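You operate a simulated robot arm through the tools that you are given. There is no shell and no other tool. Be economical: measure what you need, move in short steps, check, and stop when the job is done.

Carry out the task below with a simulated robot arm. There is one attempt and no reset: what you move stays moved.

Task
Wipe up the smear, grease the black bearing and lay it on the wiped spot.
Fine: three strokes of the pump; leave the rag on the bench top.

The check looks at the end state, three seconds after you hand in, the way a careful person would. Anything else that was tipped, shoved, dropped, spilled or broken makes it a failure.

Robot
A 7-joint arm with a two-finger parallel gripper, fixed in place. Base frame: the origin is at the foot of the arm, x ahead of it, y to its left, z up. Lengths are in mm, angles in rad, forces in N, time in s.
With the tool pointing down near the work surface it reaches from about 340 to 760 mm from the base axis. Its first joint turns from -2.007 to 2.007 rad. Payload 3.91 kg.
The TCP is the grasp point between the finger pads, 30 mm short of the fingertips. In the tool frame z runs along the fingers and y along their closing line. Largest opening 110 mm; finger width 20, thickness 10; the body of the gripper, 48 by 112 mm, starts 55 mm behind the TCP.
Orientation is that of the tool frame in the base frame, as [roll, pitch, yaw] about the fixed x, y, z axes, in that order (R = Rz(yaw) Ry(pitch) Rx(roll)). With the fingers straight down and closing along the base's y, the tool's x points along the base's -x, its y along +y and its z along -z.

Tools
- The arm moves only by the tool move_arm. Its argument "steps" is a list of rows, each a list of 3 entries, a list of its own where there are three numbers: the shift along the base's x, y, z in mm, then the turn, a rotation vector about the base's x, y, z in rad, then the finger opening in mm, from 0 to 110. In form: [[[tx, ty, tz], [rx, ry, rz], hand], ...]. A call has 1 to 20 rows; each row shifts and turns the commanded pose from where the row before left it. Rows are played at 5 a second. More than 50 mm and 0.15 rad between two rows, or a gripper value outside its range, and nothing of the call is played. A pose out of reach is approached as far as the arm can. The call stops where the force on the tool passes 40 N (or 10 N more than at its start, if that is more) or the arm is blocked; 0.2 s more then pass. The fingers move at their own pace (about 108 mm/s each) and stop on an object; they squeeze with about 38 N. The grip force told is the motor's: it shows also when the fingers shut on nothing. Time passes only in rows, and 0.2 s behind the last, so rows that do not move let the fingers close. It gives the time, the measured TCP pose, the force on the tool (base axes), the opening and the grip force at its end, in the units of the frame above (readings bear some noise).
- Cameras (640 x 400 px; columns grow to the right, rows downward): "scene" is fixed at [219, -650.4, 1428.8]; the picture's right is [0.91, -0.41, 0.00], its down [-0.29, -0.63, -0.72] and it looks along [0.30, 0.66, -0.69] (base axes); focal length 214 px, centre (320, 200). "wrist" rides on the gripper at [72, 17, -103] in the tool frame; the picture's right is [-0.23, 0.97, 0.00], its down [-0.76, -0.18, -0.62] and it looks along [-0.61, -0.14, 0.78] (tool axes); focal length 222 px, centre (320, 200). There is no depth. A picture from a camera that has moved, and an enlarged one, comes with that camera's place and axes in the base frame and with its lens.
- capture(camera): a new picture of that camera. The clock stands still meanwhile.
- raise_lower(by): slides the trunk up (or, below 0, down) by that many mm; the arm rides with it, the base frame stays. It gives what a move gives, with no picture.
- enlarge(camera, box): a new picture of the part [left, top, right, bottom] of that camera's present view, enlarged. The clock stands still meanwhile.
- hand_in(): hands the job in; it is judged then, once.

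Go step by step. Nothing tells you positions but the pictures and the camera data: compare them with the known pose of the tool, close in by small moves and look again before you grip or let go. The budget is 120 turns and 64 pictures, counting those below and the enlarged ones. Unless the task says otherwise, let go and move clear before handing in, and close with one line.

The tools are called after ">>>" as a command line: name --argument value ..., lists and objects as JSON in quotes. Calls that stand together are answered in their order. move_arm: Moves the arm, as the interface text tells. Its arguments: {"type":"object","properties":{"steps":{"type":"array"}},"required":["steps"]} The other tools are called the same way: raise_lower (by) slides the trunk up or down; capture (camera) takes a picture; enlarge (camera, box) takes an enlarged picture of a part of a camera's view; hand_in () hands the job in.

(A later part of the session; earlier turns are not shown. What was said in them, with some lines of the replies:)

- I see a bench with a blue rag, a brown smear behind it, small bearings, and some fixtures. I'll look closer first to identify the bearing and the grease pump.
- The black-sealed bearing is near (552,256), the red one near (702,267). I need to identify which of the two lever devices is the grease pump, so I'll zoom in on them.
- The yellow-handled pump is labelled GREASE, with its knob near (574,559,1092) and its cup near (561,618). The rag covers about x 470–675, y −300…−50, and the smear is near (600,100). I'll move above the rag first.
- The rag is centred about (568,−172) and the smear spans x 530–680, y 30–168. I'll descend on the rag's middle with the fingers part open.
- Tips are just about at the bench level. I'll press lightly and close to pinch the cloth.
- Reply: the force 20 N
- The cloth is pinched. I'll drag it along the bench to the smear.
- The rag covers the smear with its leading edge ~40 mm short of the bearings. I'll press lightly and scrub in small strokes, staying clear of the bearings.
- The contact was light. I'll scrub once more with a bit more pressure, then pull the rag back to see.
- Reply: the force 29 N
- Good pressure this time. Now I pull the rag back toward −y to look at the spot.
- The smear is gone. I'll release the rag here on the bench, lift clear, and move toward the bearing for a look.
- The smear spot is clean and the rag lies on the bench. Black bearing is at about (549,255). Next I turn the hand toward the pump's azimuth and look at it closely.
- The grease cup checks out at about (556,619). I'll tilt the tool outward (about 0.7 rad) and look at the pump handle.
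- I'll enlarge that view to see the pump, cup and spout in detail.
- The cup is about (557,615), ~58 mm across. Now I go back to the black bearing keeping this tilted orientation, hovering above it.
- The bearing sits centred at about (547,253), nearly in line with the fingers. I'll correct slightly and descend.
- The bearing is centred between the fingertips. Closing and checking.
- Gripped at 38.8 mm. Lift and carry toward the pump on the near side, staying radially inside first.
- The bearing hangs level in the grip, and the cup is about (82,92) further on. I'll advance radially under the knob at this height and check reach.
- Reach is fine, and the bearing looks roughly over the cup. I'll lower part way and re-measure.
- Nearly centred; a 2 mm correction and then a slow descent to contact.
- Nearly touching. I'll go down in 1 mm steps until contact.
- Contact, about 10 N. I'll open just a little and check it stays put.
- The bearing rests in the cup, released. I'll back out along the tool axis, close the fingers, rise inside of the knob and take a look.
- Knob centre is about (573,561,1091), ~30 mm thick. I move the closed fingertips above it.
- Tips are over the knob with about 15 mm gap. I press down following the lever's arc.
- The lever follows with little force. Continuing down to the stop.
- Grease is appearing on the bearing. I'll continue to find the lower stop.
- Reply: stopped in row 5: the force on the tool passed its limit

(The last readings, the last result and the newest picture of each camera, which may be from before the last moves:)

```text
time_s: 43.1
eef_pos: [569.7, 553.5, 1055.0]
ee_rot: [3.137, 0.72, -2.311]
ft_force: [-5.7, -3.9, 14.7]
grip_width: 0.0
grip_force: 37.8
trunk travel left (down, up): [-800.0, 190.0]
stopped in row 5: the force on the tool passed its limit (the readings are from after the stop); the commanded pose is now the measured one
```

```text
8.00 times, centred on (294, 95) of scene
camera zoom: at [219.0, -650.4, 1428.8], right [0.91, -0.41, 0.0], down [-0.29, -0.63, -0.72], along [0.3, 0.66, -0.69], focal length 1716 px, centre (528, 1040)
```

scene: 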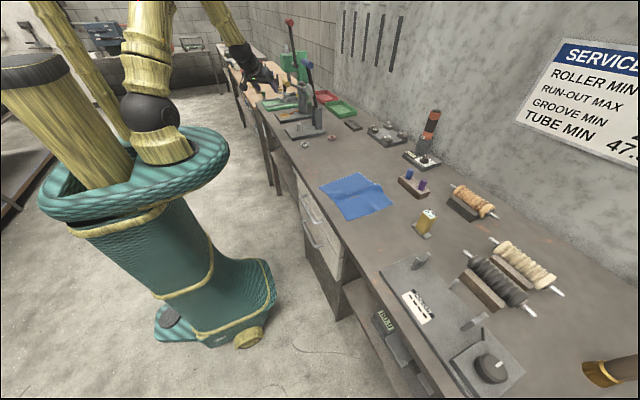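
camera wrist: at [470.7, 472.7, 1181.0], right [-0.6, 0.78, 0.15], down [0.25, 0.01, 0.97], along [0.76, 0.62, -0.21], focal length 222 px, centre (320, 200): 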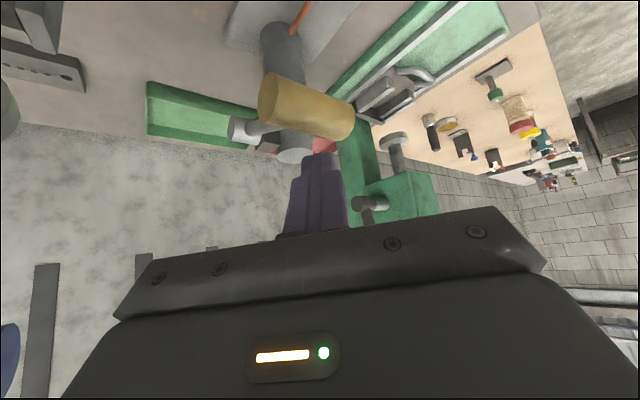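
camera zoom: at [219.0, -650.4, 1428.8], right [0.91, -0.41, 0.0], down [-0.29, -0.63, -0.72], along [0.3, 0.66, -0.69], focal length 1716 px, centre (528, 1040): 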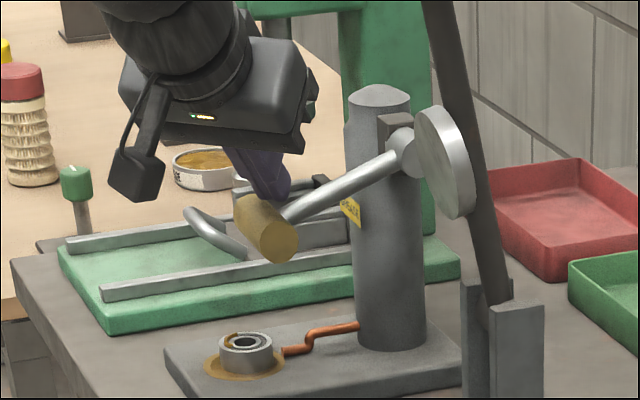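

That's the stop: stroke one. Now I rise along the arc and see whether the lever springs back.

>>> move_arm --steps '[[[-3, 0, 12], [0, 0, 0], 0], [[-3, 0, 12], [0, 0, 0], 0], [[-3, -1, 12], [0, 0, 0], 0], [[-2, -1, 12], [0, 0, 0], 0], [[0, 0, 12], [0, 0, 0], 0], [[2, 0, 12], [0, 0, 0], 0], [[2, 0, 12], [0, 0, 0], 0], [[2, 0, 12], [0, -0.018, 0], 0], [[0, 0, 0], [0, 0, 0], 0]]'

>>> enlarge --camera "scene" --box '[254, 65, 334, 115]'

```text
time_s: 45.1
eef_pos: [565.8, 550.1, 1147.1]
ee_rot: [-3.127, 0.724, -2.296]
ft_force: [0.8, 1.0, 0.7]
grip_width: 0.0
grip_force: 38.0
trunk travel left (down, up): [-800.0, 190.0]
```

```text
8.00 times, centred on (294, 90) of scene
camera zoom: at [219.0, -650.4, 1428.8], right [0.91, -0.41, 0.0], down [-0.29, -0.63, -0.72], along [0.3, 0.66, -0.69], focal length 1716 px, centre (528, 1080)
```

zoom: 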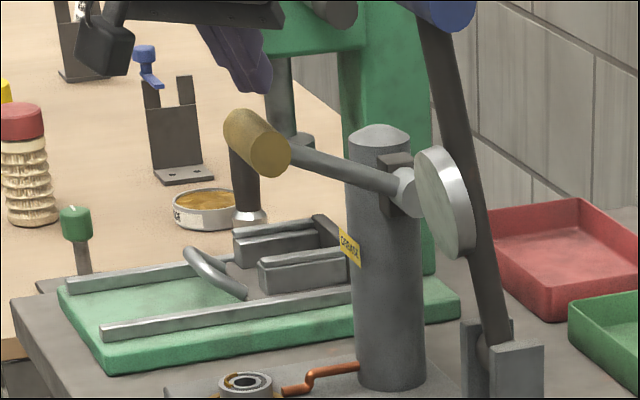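

The lever springs back fully. Stroke two, down to the stop.

>>> move_arm --steps '[[[0, 0, 0], [-0.013, 0.03, 0], 0], [[-2, 0, -8], [0, 0, 0], 0], [[-2, 0, -8], [0, 0, 0], 0], [[-2, 0, -8], [0, 0, 0], 0], [[-2, 0, -8], [0, 0, 0], 0], [[-1, 0, -8], [0, 0, 0], 0], [[0, 0, -8], [0, 0, 0], 0], [[0, 0, -8], [0, 0, 0], 0], [[2, 0, -8], [0, 0, 0], 0], [[2, 0, -8], [0, 0, 0], 0], [[2, 0, -6], [0, 0, 0], 0], [[2, 0, -5], [0, 0, 0], 0], [[2, 0, -5], [0, 0, 0], 0], [[2, 0, -5], [0, 0, 0], 0], [[0, 0, -4], [0, 0, 0], 0], [[0, 0, -4], [0, 0, 0], 0]]'

>>> enlarge --camera "scene" --box '[254, 70, 334, 120]'

```text
time_s: 48.5
eef_pos: [568.7, 553.1, 1054.8]
ee_rot: [3.138, 0.711, -2.31]
ft_force: [1.4, 0.8, 36.7]
grip_width: 0.0
grip_force: 37.7
trunk travel left (down, up): [-800.0, 190.0]
```

```text
8.00 times, centred on (294, 95) of scene
camera zoom: at [219.0, -650.4, 1428.8], right [0.91, -0.41, 0.0], down [-0.29, -0.63, -0.72], along [0.3, 0.66, -0.69], focal length 1716 px, centre (528, 1040)
```

zoom: 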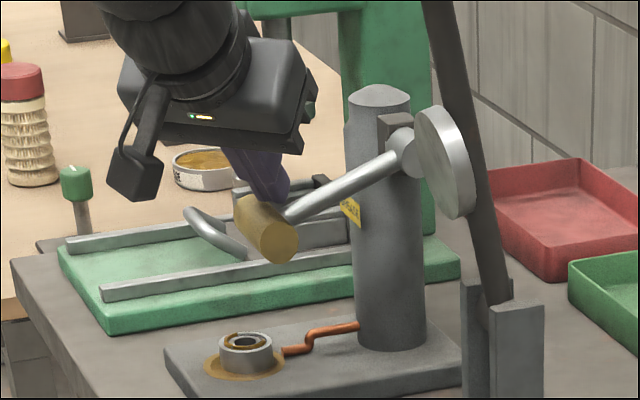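

Second stroke done; grease covers about two thirds. Now up fully, pause, and the third stroke down.

>>> move_arm --steps '[[[-3, 0, 13], [0, 0, 0], 0], [[-3, 0, 13], [0, 0, 0], 0], [[-3, -1, 13], [0, 0, 0], 0], [[-2, -1, 13], [0, 0, 0], 0], [[0, 0, 13], [0, 0, 0], 0], [[2, 0, 13], [0, 0, 0], 0], [[3, 0, 13], [0, 0, 0], 0], [[3, 0, 13], [0, 0, 0], 0], [[0, 0, 0], [0, 0, 0], 0], [[-2.5, 0, -10], [0, 0, 0], 0], [[-2.5, 0, -10], [0, 0, 0], 0], [[-2.5, 0, -10], [0, 0, 0], 0], [[-2, 0, -10], [0, 0, 0], 0], [[0, 0, -10], [0, 0, 0], 0], [[1, 0, -10], [0, 0, 0], 0], [[2.5, 0, -10], [0, 0, 0], 0], [[3, 0, -10], [0, 0, 0], 0], [[3, 0, -9], [0, 0, 0], 0], [[2, 1, -8], [0, 0, 0], 0], [[1, 0, -6], [0, 0, 0], 0]]'

>>> enlarge --camera "scene" --box '[254, 70, 334, 120]'

```text
time_s: 52.7
eef_pos: [568.3, 551.5, 1055.8]
ee_rot: [3.137, 0.71, -2.308]
ft_force: [-1.4, -3.8, 30.6]
grip_width: 0.2
grip_force: 38.2
trunk travel left (down, up): [-800.0, 190.0]
```

```text
8.00 times, centred on (294, 95) of scene
camera zoom: at [219.0, -650.4, 1428.8], right [0.91, -0.41, 0.0], down [-0.29, -0.63, -0.72], along [0.3, 0.66, -0.69], focal length 1716 px, centre (528, 1040)
```

zoom: 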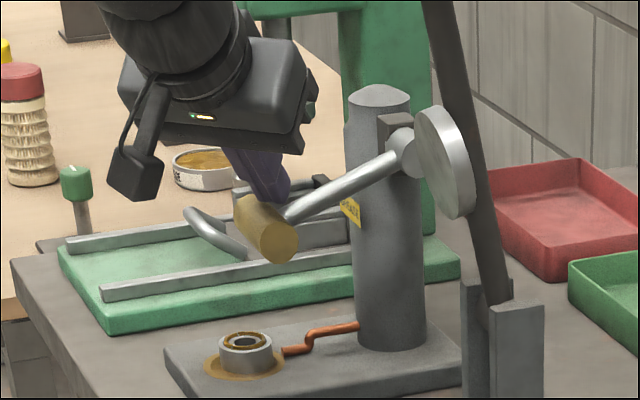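

The ring is fully greased after three strokes. I rise clear, let the lever return, and back off to the inside of the pump.

>>> move_arm --steps '[[[-3, 0, 13], [0, 0, 0], 0], [[-3, 0, 13], [0, 0, 0], 0], [[-3, 0, 13], [0, 0, 0], 0], [[-2, 0, 13], [0, 0, 0], 0], [[0, 0, 14], [0, 0, 0], 0], [[0, 0, 15], [0, 0, 0], 0], [[0, 0, 15], [0, 0, 0], 0], [[0, 0, 15], [0, 0, 0], 0], [[0, 0, 10], [0, 0, 0], 0], [[-28, -9, 0], [0, 0, 0], 0], [[-28, -9, 0], [0, 0, 0], 0], [[-26, -9, 0], [0, 0, 0], 0], [[0, 0, 0], [0, 0, 0], 0]]'

>>> enlarge --camera "scene" --box '[254, 70, 334, 120]'

```text
time_s: 55.5
eef_pos: [474.9, 524.0, 1167.0]
ee_rot: [3.138, 0.694, -2.307]
ft_force: [1.4, 0.1, 0.0]
grip_width: 0.3
grip_force: 37.9
trunk travel left (down, up): [-800.0, 190.0]
```

```text
8.00 times, centred on (294, 95) of scene
camera zoom: at [219.0, -650.4, 1428.8], right [0.91, -0.41, 0.0], down [-0.29, -0.63, -0.72], along [0.3, 0.66, -0.69], focal length 1716 px, centre (528, 1040)
```

zoom: 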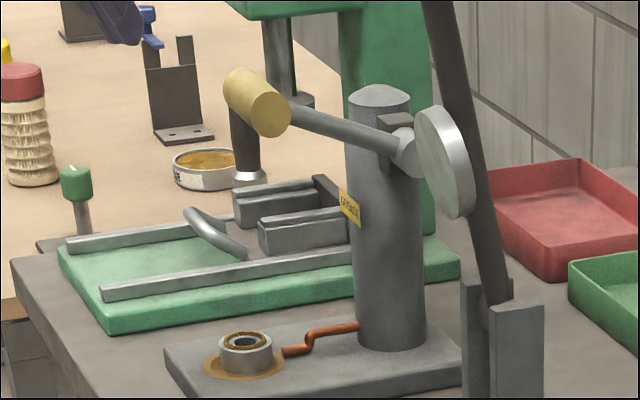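

The lever is back up and the bearing is greased in the cup. I go back down the same way, fingers at 49, stopping just short.

>>> move_arm --steps '[[[0, 0, -40], [0.006, -0.005, 0], 49], [[0, 0, -40], [0, 0, 0], 49], [[0, 0, -33], [0, 0, 0], 49], [[12, 13, -15.3], [0, 0, 0], 49], [[12, 13, -15.3], [0, 0, 0], 49], [[8.7, 9.3, -15.3], [0, 0, 0], 49], [[8.7, 9.3, -15.3], [0, 0, 0], 49], [[8.7, 9.3, -15.3], [0, 0, 0], 49], [[8.7, 9.3, -15.3], [0, 0, 0], 49], [[0, 0, 0], [0, 0, 0], 49]]'

>>> capture --camera "wrist"

>>> enlarge --camera "scene" --box '[262, 85, 318, 120]'

```text
time_s: 57.7
eef_pos: [535.3, 586.1, 962.9]
ee_rot: [3.138, 0.703, -2.311]
ft_force: [0.0, 0.9, 0.2]
grip_width: 48.9
grip_force: 0.0
trunk travel left (down, up): [-800.0, 190.0]
```

```text
17 pictures are left
camera wrist: at [440.7, 508.3, 995.3], right [-0.61, 0.78, 0.15], down [0.25, 0.01, 0.97], along [0.75, 0.62, -0.2], focal length 222 px, centre (320, 200)
```

wrist: 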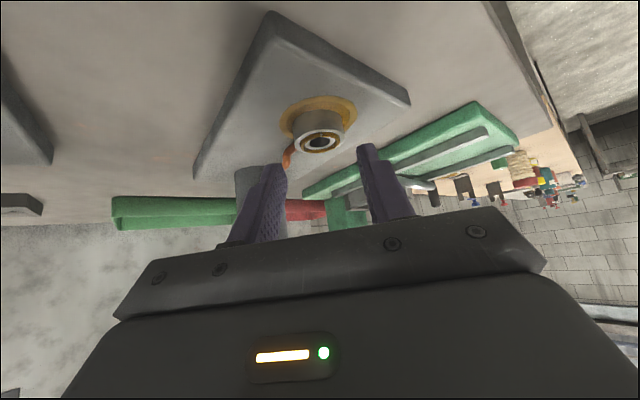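

```text
11.43 times, centred on (290, 102) of scene
camera zoom: at [219.0, -650.4, 1428.8], right [0.91, -0.41, 0.0], down [-0.29, -0.63, -0.72], along [0.3, 0.66, -0.69], focal length 2451 px, centre (663, 1314)
```

zoom: 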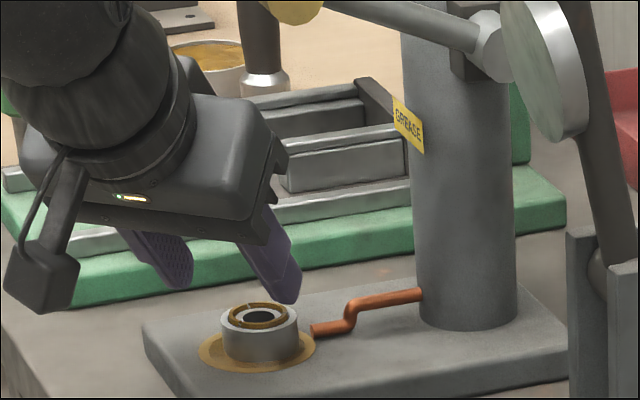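

Aligned. I finish the approach and close on the bearing.

>>> move_arm --steps '[[[6, 7.5, -12], [0, 0, 0], 49], [[5, 6, -10], [0, 0, 0], 49], [[4.8, 6, -8.7], [0, 0, 0], 49], [[0, 0, 0], [0, 0, 0], 49], [[0, 0, 0], [0, 0, 0], 30], [[0, 0, 0], [0, 0, 0], 30], [[0, 0, 0], [0, 0, 0], 30]]'

>>> enlarge --camera "scene" --box '[262, 85, 318, 120]'

```text
time_s: 59.3
eef_pos: [550.5, 607.2, 932.4]
ee_rot: [3.139, 0.702, -2.309]
ft_force: [-0.1, -0.2, 0.3]
grip_width: 38.7
grip_force: 38.0
trunk travel left (down, up): [-800.0, 190.0]
```

```text
11.43 times, centred on (290, 102) of scene
camera zoom: at [219.0, -650.4, 1428.8], right [0.91, -0.41, 0.0], down [-0.29, -0.63, -0.72], along [0.3, 0.66, -0.69], focal length 2451 px, centre (663, 1314)
```

zoom: 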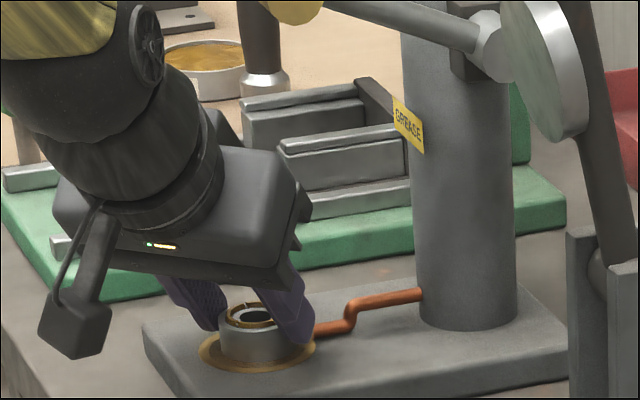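

Gripped again. I lift, back out under the knob, and carry it to the wiped spot the way I came.

>>> move_arm --steps '[[[0, 0, 12], [0, 0, 0], 30], [[0, 0, 24], [0, 0, 0], 30], [[-20, -22.5, 0], [0, 0, 0], 30], [[-20, -22.5, 0], [0, 0, 0], 30], [[-20, -22.5, 0], [0, 0, 0], 30], [[-20, -22.5, 0], [0, 0, 0], 30], [[0, 0, 33], [0, 0, 0], 30], [[0, 0, 33], [0, 0, 0], 30], [[10, -39, 0], [0, 0, 0], 30], [[10, -39, 0], [0, 0, 0], 30], [[10, -39, 0], [0, 0, 0], 30], [[10, -39, 0], [0, 0, 0], 30], [[10, -39, 0], [0, 0, 0], 30], [[10, -39, 0], [0, 0, 0], 30], [[10, -39, 0], [0, 0, 0], 30], [[14, -37, 0], [0, 0, -0.1], 30], [[14, -37, 0], [0, 0, -0.1], 30], [[14, -37, 0], [0, 0, -0.1], 30], [[13, -37, 0], [0, 0, -0.1], 30]]'

>>> capture --camera "scene"

```text
time_s: 63.3
eef_pos: [595.0, 93.9, 1034.5]
ee_rot: [3.138, 0.703, -2.711]
ft_force: [0.0, 0.2, -1.3]
grip_width: 39.0
grip_force: 38.0
trunk travel left (down, up): [-800.0, 190.0]
```

```text
14 pictures are left
```

scene: 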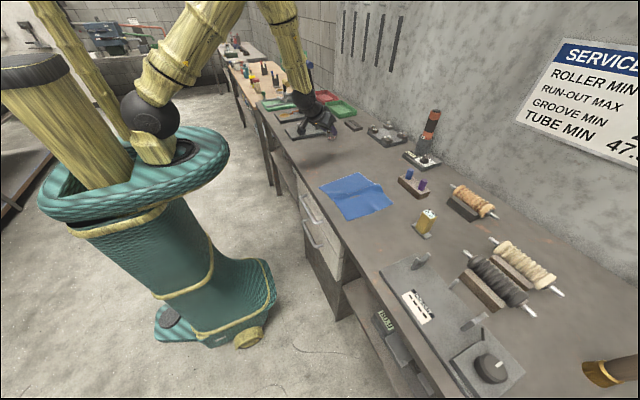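

The bearing is over the wiped spot. Lowering to just above the bench.

>>> move_arm --steps '[[[0, 0, -35], [0, 0, 0], 30], [[0, 0, -35], [0, 0, 0], 30], [[0, 0, -30], [0, 0, 0], 30], [[0, 0, -14], [0, 0, 0], 30], [[0, 0, -3], [0, 0, 0], 30], [[0, 0, -2], [0, 0, 0], 30], [[0, 0, 0], [0, 0, 0], 30]]'

>>> enlarge --camera "scene" --box '[286, 125, 366, 175]'

```text
time_s: 64.9
eef_pos: [594.7, 95.3, 915.1]
ee_rot: [3.138, 0.705, -2.71]
ft_force: [0.1, 0.7, -1.2]
grip_width: 38.6
grip_force: 38.0
trunk travel left (down, up): [-800.0, 190.0]
```

```text
8.00 times, centred on (326, 150) of scene
camera zoom: at [219.0, -650.4, 1428.8], right [0.91, -0.41, 0.0], down [-0.29, -0.63, -0.72], along [0.3, 0.66, -0.69], focal length 1716 px, centre (272, 600)
```

zoom: 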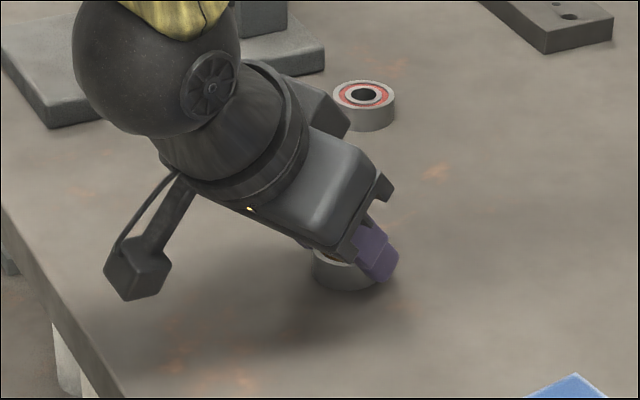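

>>> move_arm --steps '[[[0, 0, -1], [0, 0, 0], 30], [[0, 0, -1], [0, 0, 0], 30], [[0, 0, -1], [0, 0, 0], 30], [[0, 0, 0], [0, 0, 0], 30]]'

```text
time_s: 65.9
eef_pos: [595.0, 94.0, 913.1]
ee_rot: [3.138, 0.706, -2.707]
ft_force: [-0.9, 1.0, 3.4]
grip_width: 38.8
grip_force: 37.9
trunk travel left (down, up): [-800.0, 190.0]
```

It touches the bench now. Release and back out along the tool axis.

>>> move_arm --steps '[[[0, 0, 0], [0, 0, 0], 39], [[0, 0, 0], [0, 0, 0], 52], [[0, 0, 0], [0, 0, 0], 52], [[-11.7, -5.4, 15.3], [0, 0, 0], 52], [[-11.7, -5.4, 15.3], [0, 0, 0], 52], [[-11.7, -5.4, 15.3], [0, 0, 0], 52], [[-11.7, -5.4, 15.3], [0, 0, 0], 52], [[-11.7, -5.4, 25], [0, 0, 0], 52], [[-11.7, -5.4, 35], [0, 0, 0], 52], [[-10, 0, 40], [0, 0, 0], 52], [[-10, 0, 40], [0, 0, 0], 52]]'

>>> enlarge --camera "scene" --box '[270, 110, 398, 190]'

>>> capture --camera "scene"

```text
time_s: 68.3
eef_pos: [502.4, 63.3, 1114.2]
ee_rot: [3.138, 0.704, -2.705]
ft_force: [-0.8, -0.6, -0.4]
grip_width: 52.1
grip_force: 0.0
trunk travel left (down, up): [-800.0, 190.0]
```

```text
5.00 times, centred on (334, 150) of scene
camera zoom: at [219.0, -650.4, 1428.8], right [0.91, -0.41, 0.0], down [-0.29, -0.63, -0.72], along [0.3, 0.66, -0.69], focal length 1072 px, centre (250, 450)
```

zoom: 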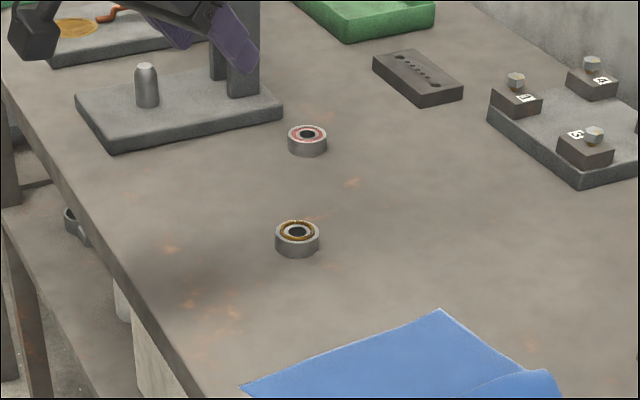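

```text
11 pictures are left
```

scene: 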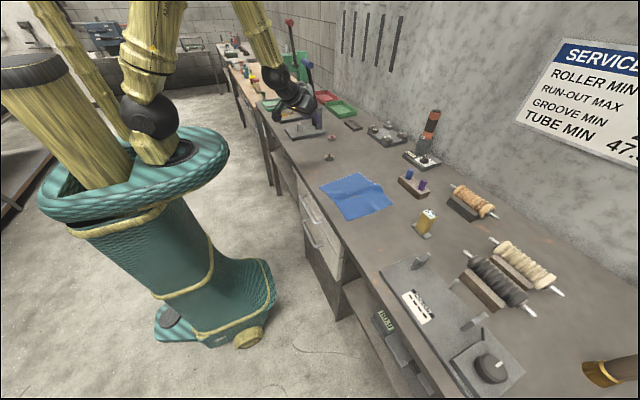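

The greased bearing lies flat on the wiped spot, the rag is on the bench top, the pump lever is back up and the hand is clear. Handing in.

>>> hand_in

```text
The job is handed in.
```

I wiped up the smear, greased the black bearing with three strokes of the pump and laid it on the wiped spot; the rag is on the bench top.
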